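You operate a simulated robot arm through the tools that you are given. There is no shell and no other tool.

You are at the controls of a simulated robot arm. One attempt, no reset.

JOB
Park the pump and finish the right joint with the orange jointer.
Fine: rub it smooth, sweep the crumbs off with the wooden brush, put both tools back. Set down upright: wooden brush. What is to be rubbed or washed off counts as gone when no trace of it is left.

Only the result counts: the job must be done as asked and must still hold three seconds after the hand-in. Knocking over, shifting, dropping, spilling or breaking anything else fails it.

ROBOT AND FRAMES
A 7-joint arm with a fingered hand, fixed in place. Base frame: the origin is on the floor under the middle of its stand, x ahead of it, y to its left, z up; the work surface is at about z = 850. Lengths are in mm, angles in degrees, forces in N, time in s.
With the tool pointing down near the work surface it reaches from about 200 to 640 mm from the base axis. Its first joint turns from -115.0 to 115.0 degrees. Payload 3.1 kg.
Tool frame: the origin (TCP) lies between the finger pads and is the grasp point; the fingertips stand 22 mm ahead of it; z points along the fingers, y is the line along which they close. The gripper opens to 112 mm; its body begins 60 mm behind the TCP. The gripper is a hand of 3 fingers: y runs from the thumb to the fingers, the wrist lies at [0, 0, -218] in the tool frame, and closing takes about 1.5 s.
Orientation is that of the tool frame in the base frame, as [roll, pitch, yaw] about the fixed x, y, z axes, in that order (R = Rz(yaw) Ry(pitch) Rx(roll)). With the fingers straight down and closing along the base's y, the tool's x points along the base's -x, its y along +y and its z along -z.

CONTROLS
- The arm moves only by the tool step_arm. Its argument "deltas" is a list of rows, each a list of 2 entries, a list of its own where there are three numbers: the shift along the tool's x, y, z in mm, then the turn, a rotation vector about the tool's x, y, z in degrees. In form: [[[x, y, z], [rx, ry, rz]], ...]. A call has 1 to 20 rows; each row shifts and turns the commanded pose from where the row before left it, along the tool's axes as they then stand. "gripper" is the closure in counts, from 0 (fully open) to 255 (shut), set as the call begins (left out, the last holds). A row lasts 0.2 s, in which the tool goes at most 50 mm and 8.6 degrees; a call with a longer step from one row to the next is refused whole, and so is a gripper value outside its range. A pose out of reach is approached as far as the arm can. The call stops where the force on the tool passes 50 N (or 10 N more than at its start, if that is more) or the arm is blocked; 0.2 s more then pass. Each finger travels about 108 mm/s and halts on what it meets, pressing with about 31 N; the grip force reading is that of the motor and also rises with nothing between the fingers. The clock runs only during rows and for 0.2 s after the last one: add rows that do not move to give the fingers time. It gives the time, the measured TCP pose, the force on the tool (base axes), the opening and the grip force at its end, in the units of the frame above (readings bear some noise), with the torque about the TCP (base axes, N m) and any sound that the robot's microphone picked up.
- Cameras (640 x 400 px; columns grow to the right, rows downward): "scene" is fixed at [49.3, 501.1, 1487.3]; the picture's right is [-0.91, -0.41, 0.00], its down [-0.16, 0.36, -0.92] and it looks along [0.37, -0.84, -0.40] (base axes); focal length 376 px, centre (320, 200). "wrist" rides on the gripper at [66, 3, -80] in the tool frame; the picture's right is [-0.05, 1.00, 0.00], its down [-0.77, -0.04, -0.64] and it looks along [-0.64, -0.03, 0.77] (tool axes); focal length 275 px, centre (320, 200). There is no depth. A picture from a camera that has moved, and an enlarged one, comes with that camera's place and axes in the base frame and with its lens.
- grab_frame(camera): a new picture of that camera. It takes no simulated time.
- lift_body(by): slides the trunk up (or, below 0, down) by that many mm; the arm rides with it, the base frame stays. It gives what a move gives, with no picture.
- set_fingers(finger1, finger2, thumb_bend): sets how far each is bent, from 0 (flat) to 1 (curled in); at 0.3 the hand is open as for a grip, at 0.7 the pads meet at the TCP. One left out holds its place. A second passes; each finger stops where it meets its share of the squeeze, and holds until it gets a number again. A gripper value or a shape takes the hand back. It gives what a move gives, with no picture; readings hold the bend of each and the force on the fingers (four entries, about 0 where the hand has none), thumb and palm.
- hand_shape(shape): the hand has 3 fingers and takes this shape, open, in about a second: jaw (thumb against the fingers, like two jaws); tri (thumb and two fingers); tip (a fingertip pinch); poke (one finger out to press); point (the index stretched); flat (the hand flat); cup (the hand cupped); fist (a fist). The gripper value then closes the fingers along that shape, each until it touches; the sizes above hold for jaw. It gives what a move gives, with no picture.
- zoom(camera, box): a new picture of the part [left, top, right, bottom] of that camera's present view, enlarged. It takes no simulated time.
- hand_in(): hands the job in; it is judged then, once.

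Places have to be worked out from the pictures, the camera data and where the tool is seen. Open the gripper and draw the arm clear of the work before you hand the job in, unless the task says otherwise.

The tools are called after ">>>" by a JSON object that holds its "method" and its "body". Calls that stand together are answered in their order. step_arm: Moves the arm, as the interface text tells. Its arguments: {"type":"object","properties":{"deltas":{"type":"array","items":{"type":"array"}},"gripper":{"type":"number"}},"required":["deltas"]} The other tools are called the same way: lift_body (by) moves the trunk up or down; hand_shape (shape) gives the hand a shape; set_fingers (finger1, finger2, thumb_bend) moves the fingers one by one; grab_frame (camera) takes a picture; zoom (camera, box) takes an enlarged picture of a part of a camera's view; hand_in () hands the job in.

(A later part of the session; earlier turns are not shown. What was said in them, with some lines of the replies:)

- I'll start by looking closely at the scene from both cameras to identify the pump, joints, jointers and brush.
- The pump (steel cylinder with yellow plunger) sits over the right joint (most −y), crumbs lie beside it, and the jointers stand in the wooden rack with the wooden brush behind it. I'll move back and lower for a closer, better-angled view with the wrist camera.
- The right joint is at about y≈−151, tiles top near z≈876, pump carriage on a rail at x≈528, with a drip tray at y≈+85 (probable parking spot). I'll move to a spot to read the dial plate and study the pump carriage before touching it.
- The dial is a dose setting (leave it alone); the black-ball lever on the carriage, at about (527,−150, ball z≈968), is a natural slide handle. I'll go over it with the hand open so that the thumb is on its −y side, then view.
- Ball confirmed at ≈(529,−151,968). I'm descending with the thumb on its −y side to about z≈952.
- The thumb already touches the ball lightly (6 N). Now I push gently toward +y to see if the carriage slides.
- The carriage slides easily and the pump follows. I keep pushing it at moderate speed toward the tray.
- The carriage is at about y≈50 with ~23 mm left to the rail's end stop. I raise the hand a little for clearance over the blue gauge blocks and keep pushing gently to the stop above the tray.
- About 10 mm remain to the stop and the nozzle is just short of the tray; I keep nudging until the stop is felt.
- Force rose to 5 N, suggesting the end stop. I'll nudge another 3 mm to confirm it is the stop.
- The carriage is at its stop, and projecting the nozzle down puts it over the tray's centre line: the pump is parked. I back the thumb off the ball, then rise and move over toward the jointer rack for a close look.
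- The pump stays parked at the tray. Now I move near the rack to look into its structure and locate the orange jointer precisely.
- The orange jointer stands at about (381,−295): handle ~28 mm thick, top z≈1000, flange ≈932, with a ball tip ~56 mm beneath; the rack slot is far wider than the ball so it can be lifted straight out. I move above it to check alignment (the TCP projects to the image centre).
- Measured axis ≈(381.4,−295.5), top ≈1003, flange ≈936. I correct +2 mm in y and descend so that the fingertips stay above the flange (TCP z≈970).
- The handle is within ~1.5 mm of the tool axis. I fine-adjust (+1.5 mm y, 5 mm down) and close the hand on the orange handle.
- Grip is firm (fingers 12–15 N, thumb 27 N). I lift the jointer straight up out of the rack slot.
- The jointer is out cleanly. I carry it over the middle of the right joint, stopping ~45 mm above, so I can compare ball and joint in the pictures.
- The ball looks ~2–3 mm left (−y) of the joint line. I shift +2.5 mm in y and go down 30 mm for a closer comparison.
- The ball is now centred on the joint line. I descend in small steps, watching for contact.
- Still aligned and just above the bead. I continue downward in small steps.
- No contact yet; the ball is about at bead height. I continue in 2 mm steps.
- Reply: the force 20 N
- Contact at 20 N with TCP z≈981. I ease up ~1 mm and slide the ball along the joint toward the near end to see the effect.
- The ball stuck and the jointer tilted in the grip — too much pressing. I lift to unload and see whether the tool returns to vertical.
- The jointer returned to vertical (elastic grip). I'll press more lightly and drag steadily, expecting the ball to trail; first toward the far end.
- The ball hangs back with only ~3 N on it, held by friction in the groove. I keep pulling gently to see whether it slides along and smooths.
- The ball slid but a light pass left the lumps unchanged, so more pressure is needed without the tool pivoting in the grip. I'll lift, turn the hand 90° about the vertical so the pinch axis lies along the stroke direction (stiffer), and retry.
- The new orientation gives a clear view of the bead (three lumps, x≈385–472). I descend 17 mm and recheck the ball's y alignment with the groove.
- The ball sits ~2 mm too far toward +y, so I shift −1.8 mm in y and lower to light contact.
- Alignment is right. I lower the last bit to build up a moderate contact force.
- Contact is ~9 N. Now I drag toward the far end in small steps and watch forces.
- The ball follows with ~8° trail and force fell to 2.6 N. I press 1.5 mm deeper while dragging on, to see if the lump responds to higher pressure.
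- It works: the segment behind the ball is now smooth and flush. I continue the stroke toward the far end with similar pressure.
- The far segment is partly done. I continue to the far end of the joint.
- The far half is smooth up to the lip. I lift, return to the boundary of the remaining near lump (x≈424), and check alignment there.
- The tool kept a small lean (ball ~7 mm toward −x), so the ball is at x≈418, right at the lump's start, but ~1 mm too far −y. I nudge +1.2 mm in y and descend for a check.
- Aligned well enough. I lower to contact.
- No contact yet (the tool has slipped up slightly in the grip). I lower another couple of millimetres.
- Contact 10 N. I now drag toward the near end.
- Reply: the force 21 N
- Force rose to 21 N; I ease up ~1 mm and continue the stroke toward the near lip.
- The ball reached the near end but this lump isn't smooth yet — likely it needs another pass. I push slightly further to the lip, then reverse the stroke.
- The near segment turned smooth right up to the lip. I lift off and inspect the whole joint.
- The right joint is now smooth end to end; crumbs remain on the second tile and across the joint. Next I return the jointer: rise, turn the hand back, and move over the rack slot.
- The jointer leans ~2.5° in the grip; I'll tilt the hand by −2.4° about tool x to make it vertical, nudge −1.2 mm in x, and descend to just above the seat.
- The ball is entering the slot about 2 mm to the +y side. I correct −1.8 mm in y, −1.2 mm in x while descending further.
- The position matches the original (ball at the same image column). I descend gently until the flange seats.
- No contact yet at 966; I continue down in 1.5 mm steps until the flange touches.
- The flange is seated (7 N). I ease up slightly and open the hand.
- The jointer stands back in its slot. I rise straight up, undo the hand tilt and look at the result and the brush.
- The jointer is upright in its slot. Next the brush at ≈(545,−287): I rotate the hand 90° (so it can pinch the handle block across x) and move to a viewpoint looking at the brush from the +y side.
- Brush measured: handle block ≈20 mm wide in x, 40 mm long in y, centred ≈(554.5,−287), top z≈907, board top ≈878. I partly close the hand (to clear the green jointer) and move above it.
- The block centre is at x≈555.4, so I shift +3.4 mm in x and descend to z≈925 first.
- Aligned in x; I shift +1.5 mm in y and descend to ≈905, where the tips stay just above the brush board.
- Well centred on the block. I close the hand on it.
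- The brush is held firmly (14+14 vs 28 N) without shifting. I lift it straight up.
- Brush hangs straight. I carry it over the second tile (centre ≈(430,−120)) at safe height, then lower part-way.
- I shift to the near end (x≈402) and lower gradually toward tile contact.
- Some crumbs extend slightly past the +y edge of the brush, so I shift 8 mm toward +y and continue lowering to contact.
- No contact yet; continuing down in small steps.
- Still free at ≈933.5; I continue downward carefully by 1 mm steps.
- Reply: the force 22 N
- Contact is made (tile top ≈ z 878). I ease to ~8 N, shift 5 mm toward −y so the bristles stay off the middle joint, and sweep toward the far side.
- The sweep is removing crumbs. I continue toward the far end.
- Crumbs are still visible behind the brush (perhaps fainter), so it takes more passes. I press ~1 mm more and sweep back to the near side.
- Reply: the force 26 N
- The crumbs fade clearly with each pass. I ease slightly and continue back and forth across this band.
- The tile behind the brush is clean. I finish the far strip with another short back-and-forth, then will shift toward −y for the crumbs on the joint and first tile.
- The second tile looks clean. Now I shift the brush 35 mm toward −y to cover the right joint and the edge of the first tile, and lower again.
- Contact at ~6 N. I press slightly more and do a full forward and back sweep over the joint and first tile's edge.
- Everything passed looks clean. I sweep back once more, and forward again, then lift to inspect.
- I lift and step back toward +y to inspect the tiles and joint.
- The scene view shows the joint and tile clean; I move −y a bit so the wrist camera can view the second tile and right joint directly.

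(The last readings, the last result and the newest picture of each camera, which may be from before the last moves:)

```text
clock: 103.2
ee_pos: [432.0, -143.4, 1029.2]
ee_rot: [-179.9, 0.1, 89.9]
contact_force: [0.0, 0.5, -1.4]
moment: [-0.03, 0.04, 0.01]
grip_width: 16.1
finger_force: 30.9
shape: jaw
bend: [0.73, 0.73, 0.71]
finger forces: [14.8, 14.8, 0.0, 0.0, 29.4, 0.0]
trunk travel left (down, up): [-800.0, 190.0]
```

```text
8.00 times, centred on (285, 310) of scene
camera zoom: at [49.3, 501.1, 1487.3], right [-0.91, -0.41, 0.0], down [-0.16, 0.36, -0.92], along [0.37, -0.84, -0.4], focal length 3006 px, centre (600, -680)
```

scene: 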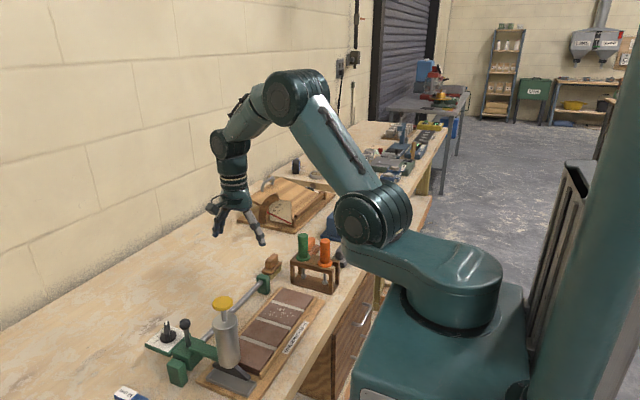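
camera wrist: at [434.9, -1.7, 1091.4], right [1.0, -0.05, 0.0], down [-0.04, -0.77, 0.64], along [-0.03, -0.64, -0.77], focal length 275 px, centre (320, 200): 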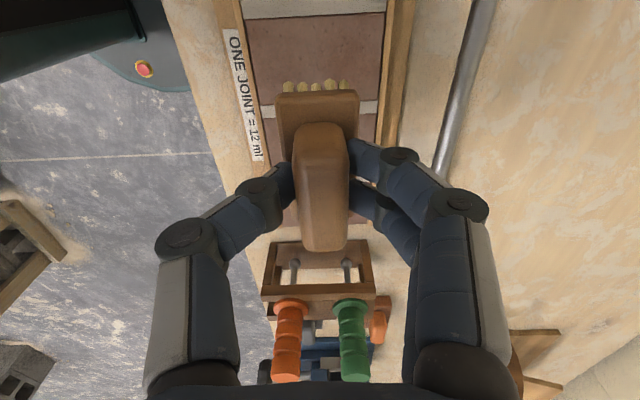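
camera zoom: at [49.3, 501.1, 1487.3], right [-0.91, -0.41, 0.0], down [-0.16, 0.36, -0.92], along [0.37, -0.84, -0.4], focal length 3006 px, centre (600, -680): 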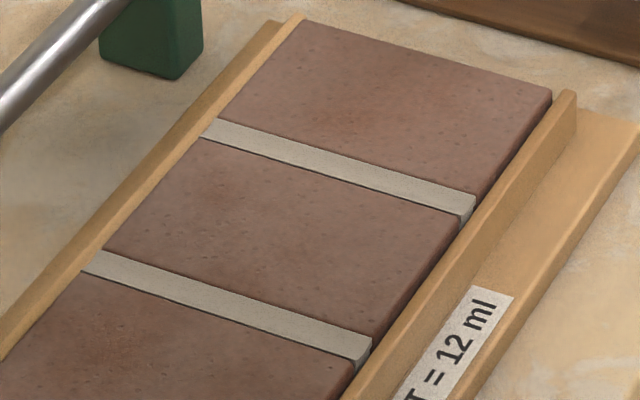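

>>> {"method": "zoom", "body": {"camera": "wrist", "box": [240, 0, 320, 50]}}

>>> {"method": "zoom", "body": {"camera": "wrist", "box": [310, 0, 390, 50]}}

>>> {"method": "zoom", "body": {"camera": "wrist", "box": [240, 45, 320, 110]}}

>>> {"method": "zoom", "body": {"camera": "wrist", "box": [310, 45, 390, 110]}}

```text
8.00 times, centred on (280, 25) of wrist
camera zoom: at [435.6, -78.4, 1109.8], right [1.0, -0.05, 0.0], down [-0.04, -0.77, 0.64], along [-0.03, -0.64, -0.77], focal length 2202 px, centre (640, 1600)
```

zoom: 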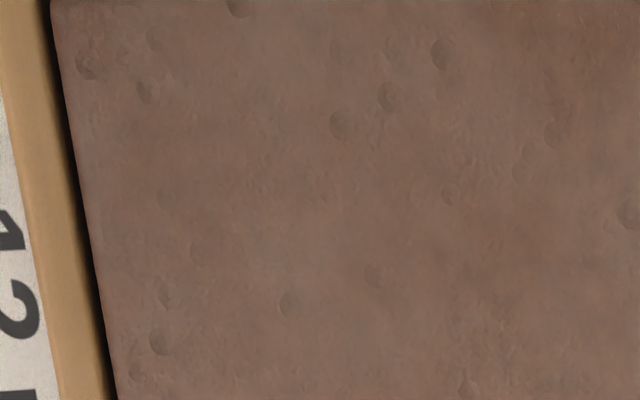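

```text
8.00 times, centred on (350, 25) of wrist
camera zoom: at [435.6, -78.4, 1109.8], right [1.0, -0.05, 0.0], down [-0.04, -0.77, 0.64], along [-0.03, -0.64, -0.77], focal length 2202 px, centre (80, 1600)
```

zoom: 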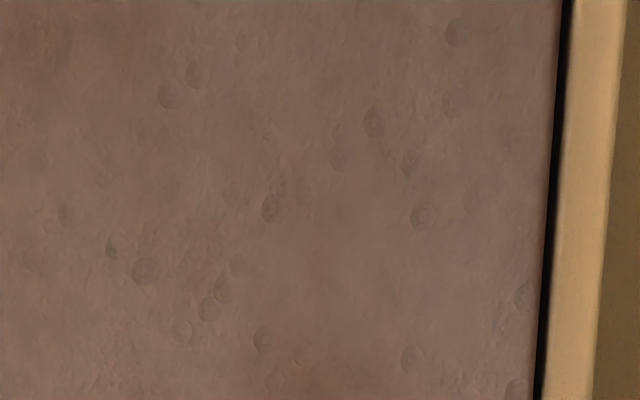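

```text
6.15 times, centred on (280, 78) of wrist
camera zoom: at [435.6, -78.4, 1109.8], right [1.0, -0.05, 0.0], down [-0.04, -0.77, 0.64], along [-0.03, -0.64, -0.77], focal length 1694 px, centre (566, 954)
```

zoom: 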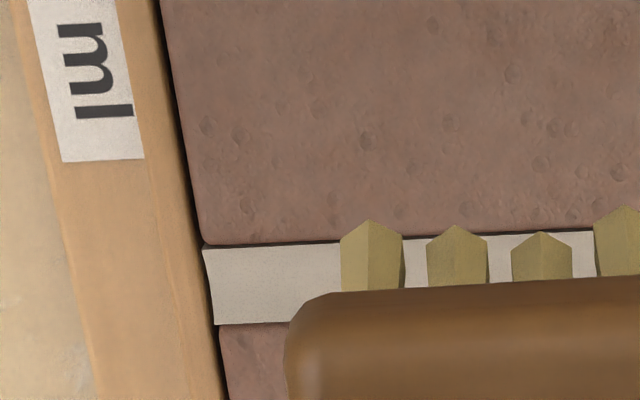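

```text
6.15 times, centred on (350, 78) of wrist
camera zoom: at [435.6, -78.4, 1109.8], right [1.0, -0.05, 0.0], down [-0.04, -0.77, 0.64], along [-0.03, -0.64, -0.77], focal length 1694 px, centre (135, 954)
```

zoom: 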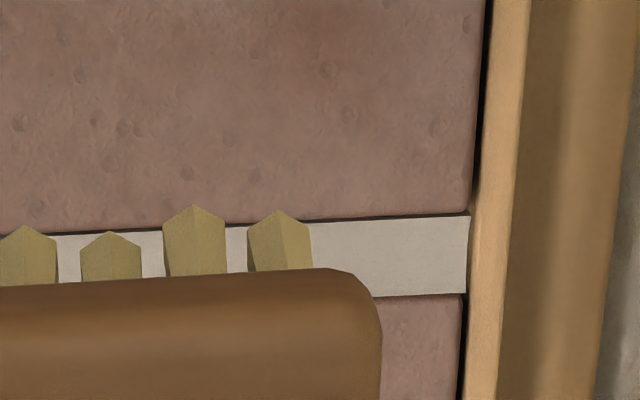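

All clean — no trace on the tile or joint. Now I carry the brush back above its original spot (555,−287).

>>> {"method": "step_arm", "body": {"deltas": [[[-28.8, 24.5, 0], [0, 0, 0]], [[-28.8, 24.5, 0], [0, 0, 0]], [[-28.8, 24.5, 0], [0, 0, 0]], [[-28.8, 24.5, 0], [0, 0, 0]], [[-28.8, 24.5, 0], [0, 0, 0]], [[0, 0, 20], [0, 0, 0]], [[0, 0, 0], [0, 0, 0]]]}}

>>> {"method": "grab_frame", "body": {"camera": "wrist"}}

>>> {"method": "zoom", "body": {"camera": "scene", "box": [210, 200, 330, 300]}}

```text
clock: 104.8
ee_pos: [552.9, -288.8, 1009.5]
ee_rot: [180.0, -0.1, 90.0]
contact_force: [-0.5, -0.3, -0.5]
moment: [-0.01, 0.05, 0.02]
grip_width: 16.1
finger_force: 30.9
shape: jaw
bend: [0.73, 0.73, 0.71]
finger forces: [14.4, 14.4, 0.0, 0.1, 28.8, 0.0]
trunk travel left (down, up): [-800.0, 190.0]
```

```text
taken
camera wrist: at [556.5, -224.4, 1090.6], right [1.0, -0.05, 0.0], down [-0.04, -0.77, 0.64], along [-0.03, -0.63, -0.77], focal length 275 px, centre (320, 200)
```

wrist: 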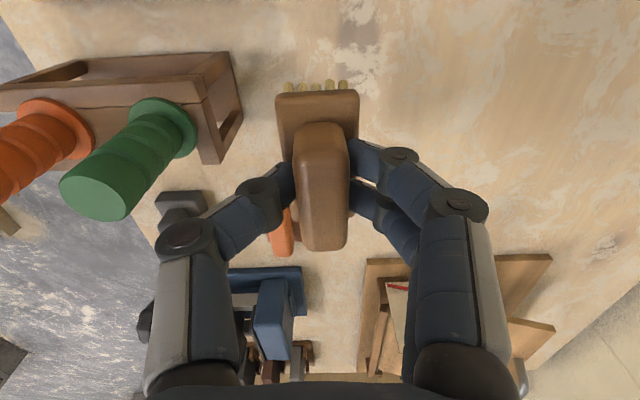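

```text
4.00 times, centred on (270, 250) of scene
camera zoom: at [49.3, 501.1, 1487.3], right [-0.91, -0.41, 0.0], down [-0.16, 0.36, -0.92], along [0.37, -0.84, -0.4], focal length 1503 px, centre (520, 0)
```

zoom: 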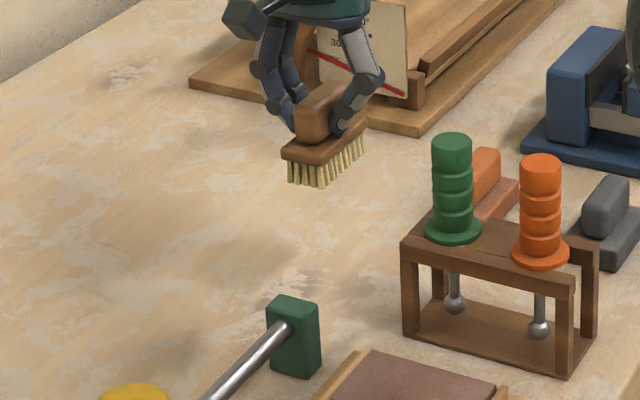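

I correct by (+1.8, +2.2) mm and descend to ~12 mm above the bench.

>>> {"method": "step_arm", "body": {"deltas": [[[2.2, 1.8, 20], [0, 0, 0]], [[0, 0, 30], [0, 0, 0]], [[0, 0, 25], [0, 0, 0]], [[0, 0, 15], [0, 0, 0]], [[0, 0, 0], [0, 0, 0]]]}}

>>> {"method": "grab_frame", "body": {"camera": "wrist"}}

>>> {"method": "zoom", "body": {"camera": "scene", "box": [230, 230, 310, 300]}}

```text
clock: 106.0
ee_pos: [554.2, -286.7, 919.7]
ee_rot: [180.0, 0.0, 90.0]
contact_force: [-0.1, 0.7, -0.1]
moment: [-0.03, 0.02, -0.01]
grip_width: 16.0
finger_force: 31.0
shape: jaw
bend: [0.73, 0.73, 0.71]
finger forces: [14.3, 14.3, 0.0, 0.0, 28.7, 0.1]
trunk travel left (down, up): [-800.0, 190.0]
```

```text
taken
camera wrist: at [556.8, -222.2, 1001.6], right [1.0, -0.05, 0.0], down [-0.04, -0.77, 0.64], along [-0.03, -0.64, -0.77], focal length 275 px, centre (320, 200)
```

wrist: 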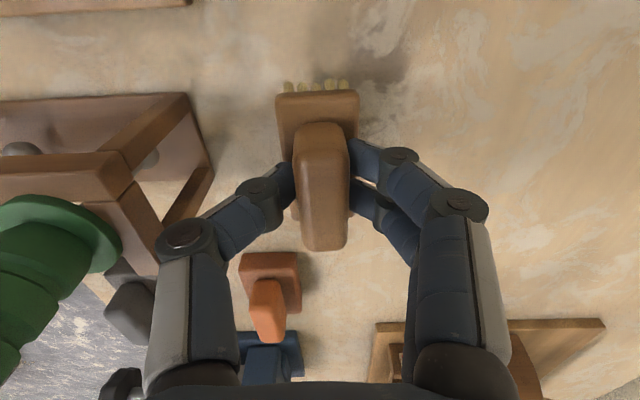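

```text
5.71 times, centred on (270, 265) of scene
camera zoom: at [49.3, 501.1, 1487.3], right [-0.91, -0.41, 0.0], down [-0.16, 0.36, -0.92], along [0.37, -0.84, -0.4], focal length 2147 px, centre (606, -171)
```

zoom: 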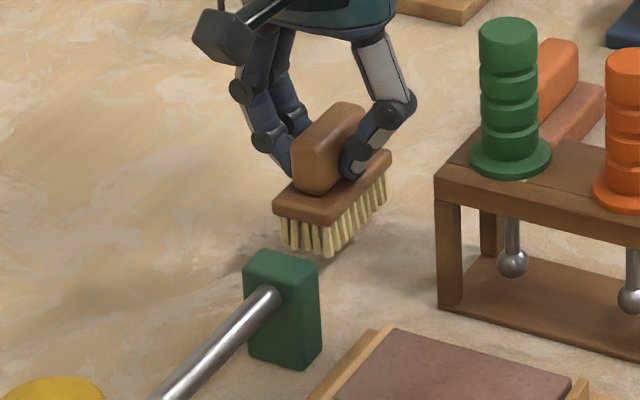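

The brush lines up with its original place. I lower it gently until the bristles touch the bench.

>>> {"method": "step_arm", "body": {"deltas": [[[0, 0.5, 7], [0, 0, 0]], [[0, 0, 5], [0, 0, 0]], [[0, 0, 2], [0, 0, 0]], [[0, 0, 0], [0, 0, 0]]]}}

>>> {"method": "step_arm", "body": {"deltas": [[[0, 0, 1.2], [0, 0, 0]], [[0, 0, 0], [0, 0, 0]]]}}

```text
clock: 107.0
ee_pos: [556.9, -288.3, 906.7]
ee_rot: [180.0, 0.0, 89.9]
contact_force: [-0.5, 0.6, 0.5]
moment: [0.01, 0.01, 0.02]
grip_width: 16.1
finger_force: 31.6
shape: jaw
bend: [0.73, 0.73, 0.71]
finger forces: [14.2, 14.3, 0.0, 0.1, 28.7, 0.0]
trunk travel left (down, up): [-800.0, 190.0]
```

```text
clock: 107.6
ee_pos: [556.0, -288.6, 906.0]
ee_rot: [-180.0, 0.0, 89.9]
contact_force: [-0.5, 0.6, -0.3]
moment: [0.01, -0.01, -0.02]
grip_width: 16.1
finger_force: 30.9
shape: jaw
bend: [0.73, 0.73, 0.71]
finger forces: [14.2, 14.2, 0.0, 0.0, 28.7, 0.1]
trunk travel left (down, up): [-800.0, 190.0]
```

>>> {"method": "step_arm", "body": {"deltas": [[[0.5, -0.5, 1.2], [0, 0, 0]], [[0, 0, 0], [0, 0, 0]]]}}

>>> {"method": "step_arm", "body": {"deltas": [[[0, 0, 1], [0, 0, 0]], [[0, 0, 0], [0, 0, 0]]]}}

>>> {"method": "zoom", "body": {"camera": "scene", "box": [230, 230, 310, 300]}}

```text
clock: 108.2
ee_pos: [555.7, -286.7, 906.1]
ee_rot: [-180.0, 0.0, 90.0]
contact_force: [-0.8, -0.8, -0.4]
moment: [0.03, -0.04, 0.0]
grip_width: 15.7
finger_force: 30.5
shape: jaw
bend: [0.73, 0.73, 0.71]
finger forces: [14.3, 14.2, 0.0, 0.1, 28.7, 0.1]
trunk travel left (down, up): [-800.0, 190.0]
```

```text
clock: 108.8
ee_pos: [555.4, -286.9, 904.2]
ee_rot: [-179.9, 0.0, 90.1]
contact_force: [-0.7, 0.0, -0.6]
moment: [0.02, 0.01, 0.03]
grip_width: 15.8
finger_force: 30.7
shape: jaw
bend: [0.73, 0.73, 0.71]
finger forces: [14.3, 14.3, 0.2, 0.0, 28.6, 0.0]
trunk travel left (down, up): [-800.0, 190.0]
```

```text
5.71 times, centred on (270, 265) of scene
camera zoom: at [49.3, 501.1, 1487.3], right [-0.91, -0.41, 0.0], down [-0.16, 0.36, -0.92], along [0.37, -0.84, -0.4], focal length 2147 px, centre (606, -171)
```

zoom: 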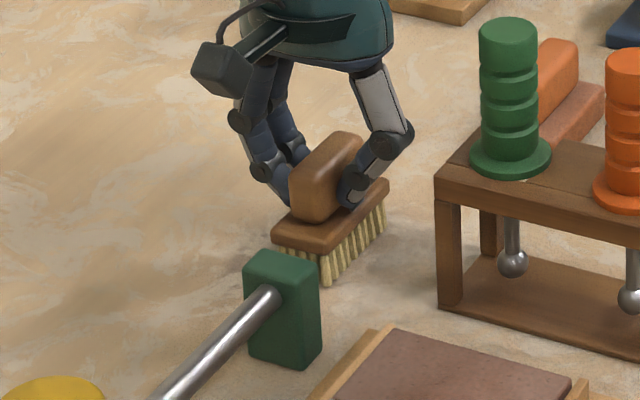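

>>> {"method": "step_arm", "body": {"deltas": [[[0, 0, 1], [0, 0, 0]], [[0, 0, 0], [0, 0, 0]]]}}

>>> {"method": "step_arm", "body": {"deltas": [[[0, 0, 0.8], [0, 0, 0]], [[0, 0, 0], [0, 0, 0]]]}}

```text
clock: 109.4
ee_pos: [555.4, -286.9, 902.5]
ee_rot: [-180.0, 0.0, 90.0]
contact_force: [-0.4, -1.2, 1.0]
moment: [-0.01, 0.0, 0.0]
grip_width: 16.0
finger_force: 30.7
shape: jaw
bend: [0.73, 0.73, 0.71]
finger forces: [14.4, 14.5, 0.0, 0.1, 29.3, 0.0]
trunk travel left (down, up): [-800.0, 190.0]
```

```text
clock: 110.0
ee_pos: [554.5, -286.6, 902.8]
ee_rot: [180.0, 0.0, 90.1]
contact_force: [-1.6, -2.1, 3.9]
moment: [0.01, -0.03, -0.02]
grip_width: 15.9
finger_force: 31.6
shape: jaw
bend: [0.73, 0.73, 0.71]
finger forces: [14.5, 14.5, 0.0, 0.1, 30.0, 0.0]
trunk travel left (down, up): [-800.0, 190.0]
```

The brush rests on the bench (≈4 N). I open the hand partway to release it.

>>> {"method": "step_arm", "body": {"deltas": [[[0, 0, -0.4], [0, 0, 0]], [[0, 0, 0], [0, 0, 0]], [[0, 0, 0], [0, 0, 0]], [[0, 0, 0], [0, 0, 0]], [[0, 0, 0], [0, 0, 0]]], "gripper": 125}}

>>> {"method": "grab_frame", "body": {"camera": "wrist"}}

>>> {"method": "zoom", "body": {"camera": "scene", "box": [230, 230, 310, 300]}}

```text
clock: 111.2
ee_pos: [555.6, -286.6, 900.6]
ee_rot: [-180.0, -0.1, 90.0]
contact_force: [-0.2, -0.1, 0.2]
moment: [-0.04, 0.0, -0.01]
grip_width: 56.6
finger_force: 0.0
shape: jaw
bend: [0.73, 0.73, 0.7]
finger forces: [0.0, 0.0, 0.1, 0.1, 0.1, 0.1]
trunk travel left (down, up): [-800.0, 190.0]
```

```text
taken
camera wrist: at [559.0, -220.8, 982.5], right [1.0, -0.05, 0.0], down [-0.04, -0.77, 0.64], along [-0.03, -0.64, -0.77], focal length 275 px, centre (320, 200)
```

wrist: 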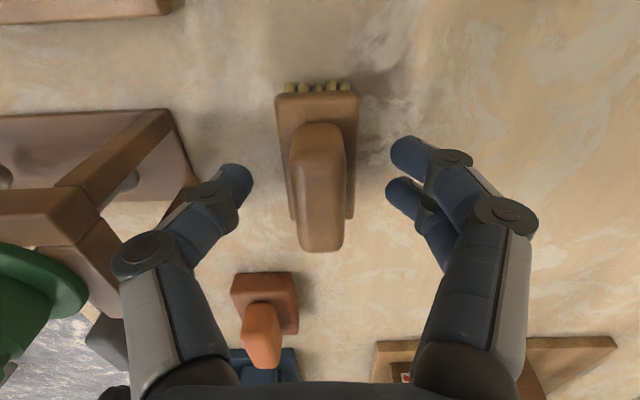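

```text
5.71 times, centred on (270, 265) of scene
camera zoom: at [49.3, 501.1, 1487.3], right [-0.91, -0.41, 0.0], down [-0.16, 0.36, -0.92], along [0.37, -0.84, -0.4], focal length 2147 px, centre (606, -171)
```

zoom: 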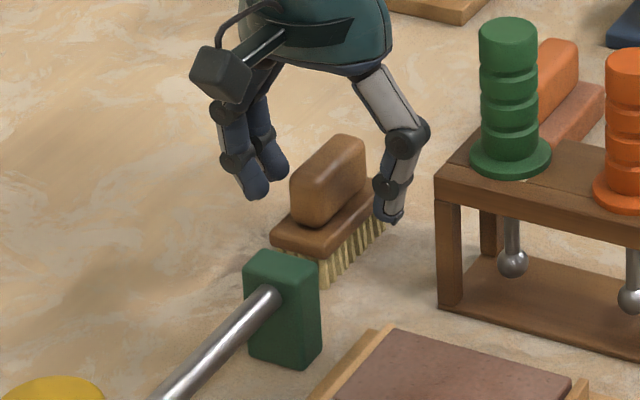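

The brush stands upright on its original spot. I rise straight up clear of it and look over everything.

>>> {"method": "step_arm", "body": {"deltas": [[[0, 0, -15], [0, 0, 0]], [[0, 0, -30], [0, 0, 0]], [[0, 0, -40], [0, 0, 0]], [[0, 0, -40], [0, 0, 0]], [[0, 0, -40], [0, 0, 0]], [[40, -20, -10], [0, 0, 0]], [[40, -20, 0], [0, 0, 0]], [[40, -20, 0], [0, 0, 0]], [[40, -20, 0], [0, 0, 0]], [[0, 0, 0], [0, 0, 0]]]}}

>>> {"method": "grab_frame", "body": {"camera": "wrist"}}

>>> {"method": "grab_frame", "body": {"camera": "scene"}}

>>> {"method": "zoom", "body": {"camera": "scene", "box": [280, 230, 350, 290]}}

```text
clock: 113.4
ee_pos: [476.9, -130.3, 1079.0]
ee_rot: [-179.9, -0.1, 90.0]
contact_force: [0.3, -0.4, 0.0]
moment: [-0.01, 0.04, -0.03]
grip_width: 56.6
finger_force: 0.1
shape: jaw
bend: [0.73, 0.73, 0.7]
finger forces: [0.0, 0.0, 0.0, 0.0, 0.0, 0.0]
trunk travel left (down, up): [-800.0, 190.0]
```

```text
taken
camera wrist: at [479.8, -63.8, 1159.6], right [1.0, -0.05, 0.0], down [-0.04, -0.77, 0.64], along [-0.03, -0.63, -0.77], focal length 275 px, centre (320, 200)
```

wrist: 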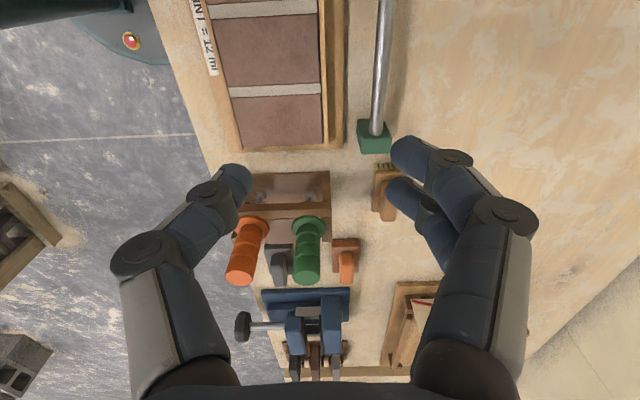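

```text
taken
```

scene: 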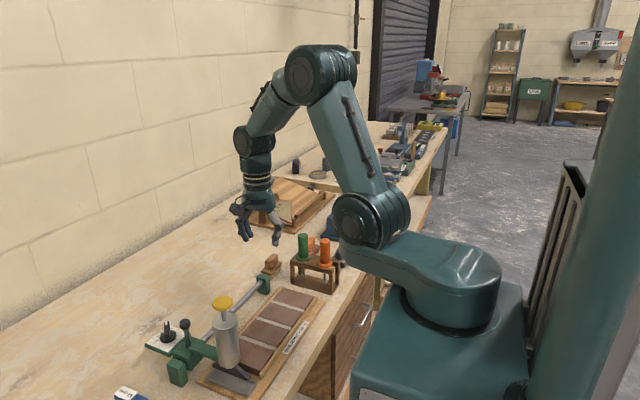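

```text
6.67 times, centred on (315, 260) of scene
camera zoom: at [49.3, 501.1, 1487.3], right [-0.91, -0.41, 0.0], down [-0.16, 0.36, -0.92], along [0.37, -0.84, -0.4], focal length 2505 px, centre (353, -200)
```

zoom: 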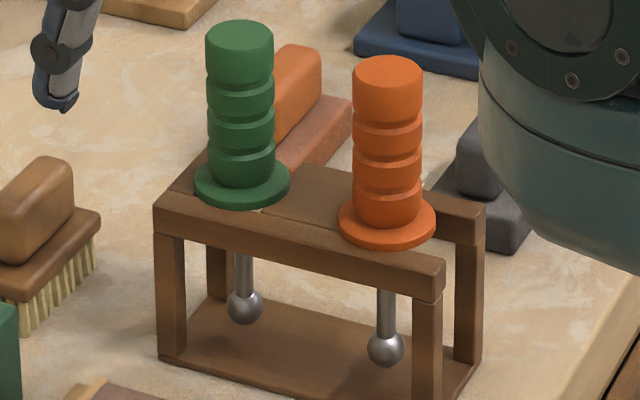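

>>> {"method": "zoom", "body": {"camera": "wrist", "box": [200, 0, 350, 160]}}

>>> {"method": "zoom", "body": {"camera": "scene", "box": [240, 280, 320, 340]}}

>>> {"method": "zoom", "body": {"camera": "scene", "box": [140, 280, 280, 400]}}

>>> {"method": "zoom", "body": {"camera": "wrist", "box": [220, 150, 360, 300]}}

```text
2.50 times, centred on (275, 80) of wrist
camera zoom: at [479.8, -63.8, 1159.6], right [1.0, -0.05, 0.0], down [-0.04, -0.77, 0.64], along [-0.03, -0.63, -0.77], focal length 688 px, centre (432, 500)
```

zoom: 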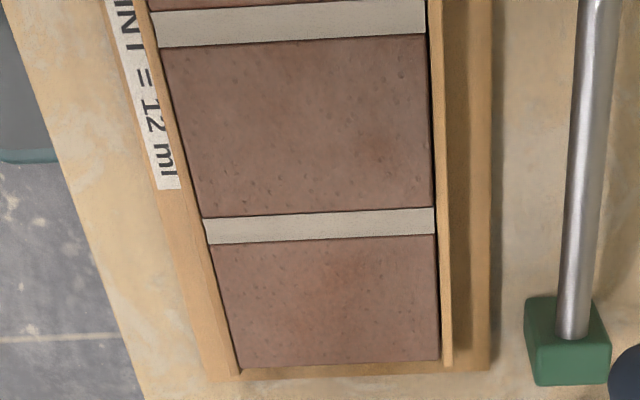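

```text
6.67 times, centred on (280, 310) of scene
camera zoom: at [49.3, 501.1, 1487.3], right [-0.91, -0.41, 0.0], down [-0.16, 0.36, -0.92], along [0.37, -0.84, -0.4], focal length 2505 px, centre (587, -533)
```

zoom: 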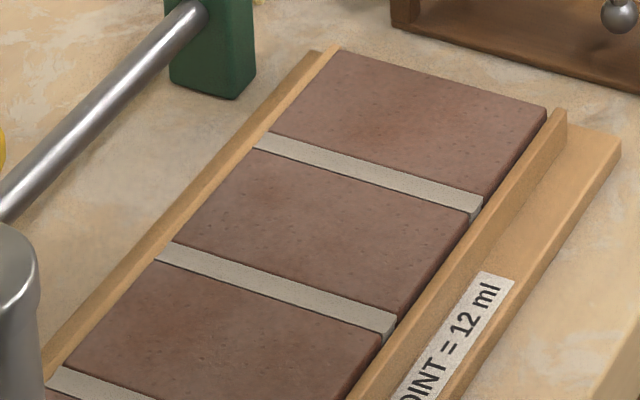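

```text
3.33 times, centred on (210, 340) of scene
camera zoom: at [49.3, 501.1, 1487.3], right [-0.91, -0.41, 0.0], down [-0.16, 0.36, -0.92], along [0.37, -0.84, -0.4], focal length 1252 px, centre (687, -267)
```

zoom: 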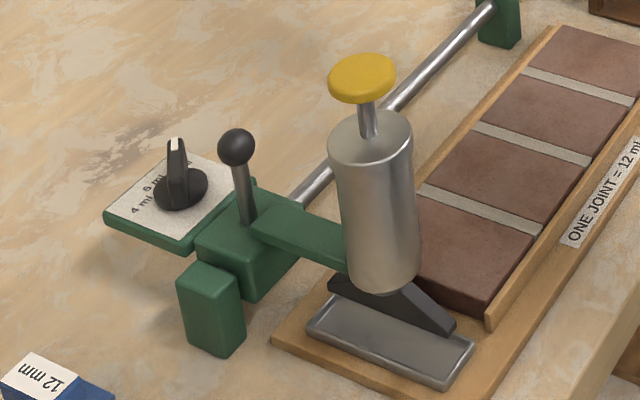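

```text
2.67 times, centred on (290, 225) of wrist
camera zoom: at [479.8, -63.8, 1159.6], right [1.0, -0.05, 0.0], down [-0.04, -0.77, 0.64], along [-0.03, -0.63, -0.77], focal length 734 px, centre (400, 133)
```

zoom: 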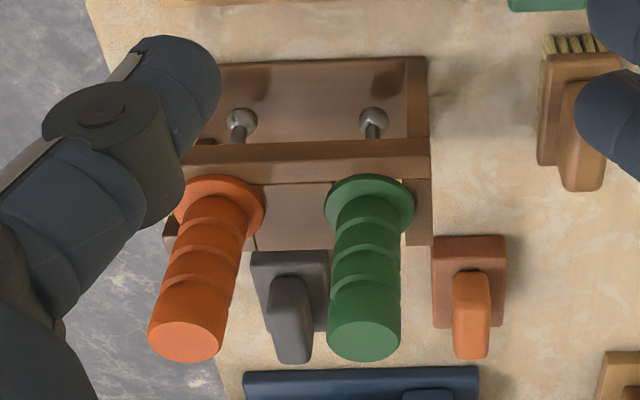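

Everything checks out: pump parked over the tray, right joint smooth and clean, jointer in its rack, brush upright in place. I open the hand fully and draw the arm up and clear.

>>> {"method": "step_arm", "body": {"deltas": [[[0, 0, -40], [0, 0, 0]], [[0, 0, -40], [0, 0, 0]], [[0, 0, -40], [0, 0, 0]], [[0, -30, -30], [0, 0, 0]], [[0, -35, 0], [0, 0, 0]], [[0, -35, 0], [0, 0, 0]], [[0, 0, 0], [0, 0, 0]], [[0, 0, 0], [0, 0, 0]]], "gripper": 0}}

>>> {"method": "grab_frame", "body": {"camera": "scene"}}

>>> {"method": "grab_frame", "body": {"camera": "wrist"}}

>>> {"method": "zoom", "body": {"camera": "scene", "box": [150, 220, 370, 400]}}

```text
clock: 115.2
ee_pos: [377.0, -129.5, 1226.7]
ee_rot: [-180.0, -0.1, 90.0]
contact_force: [0.5, 0.0, -0.1]
moment: [-0.01, 0.03, 0.01]
grip_width: 111.9
finger_force: 0.1
shape: jaw
bend: [0.3, 0.3, 0.3]
finger forces: [0.1, 0.0, 0.1, 0.0, 0.0, 0.1]
trunk travel left (down, up): [-800.0, 190.0]
```

```text
taken
```

scene: 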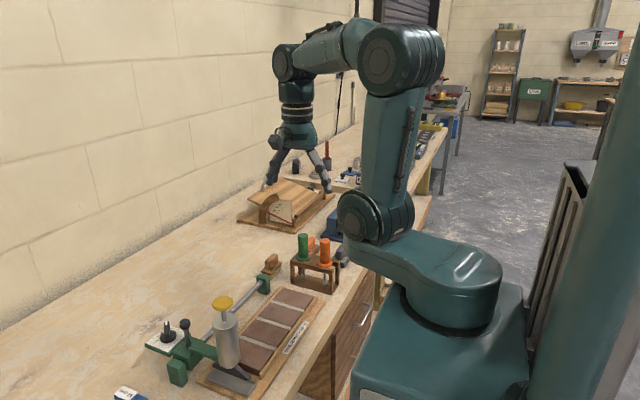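

```text
taken
camera wrist: at [380.0, -62.9, 1308.0], right [1.0, -0.05, 0.0], down [-0.04, -0.77, 0.64], along [-0.03, -0.64, -0.77], focal length 275 px, centre (320, 200)
```

wrist: 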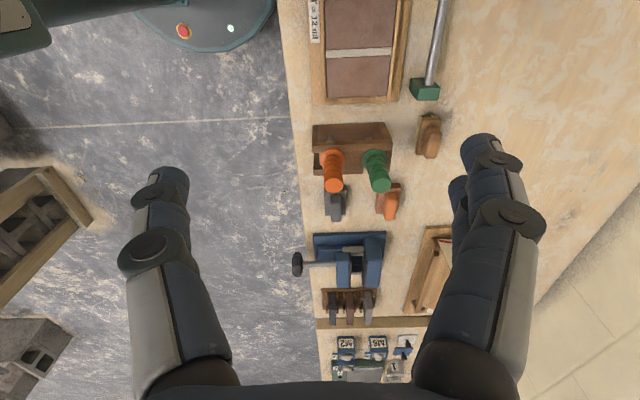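

```text
2.22 times, centred on (260, 310) of scene
camera zoom: at [49.3, 501.1, 1487.3], right [-0.91, -0.41, 0.0], down [-0.16, 0.36, -0.92], along [0.37, -0.84, -0.4], focal length 835 px, centre (453, -44)
```

zoom: 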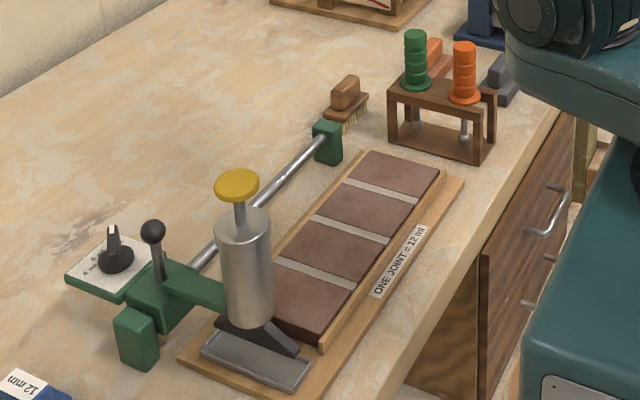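

The arm is clear with the hand open; the pump is parked over its tray, the right joint is smooth and crumb-free, the orange jointer is in its rack and the brush is upright in its place. I hand in the job.

>>> {"method": "hand_in", "body": {}}

```text
The job is handed in.
```

I parked the pump and finished the right joint with the orange jointer, and the job is handed in. I don't know the verdict yet.

- **Pump:** the carriage is against its end stop, with the nozzle over the drip tray. The dose dial was not touched.
- **Right joint:** it is rubbed smooth along its whole length, from the near lip to the far lip.
- **Crumbs:** the brush took several passes; I checked the second tile up close and looked over the first tile and the joint afterwards, and saw no trace left.
- **Wooden brush:** it stands upright, bristles down, on its original spot.
- **Orange jointer:** it hangs upright in its slot, about 4 to 5 mm from where it started. Its rim rests on both sides of the slot, but with only about 2 mm of overlap on one side. I judged it stable and left it rather than risk a second grip.

Nothing else looked knocked over or moved in the last pictures. The hand is open and the arm is clear of the work.
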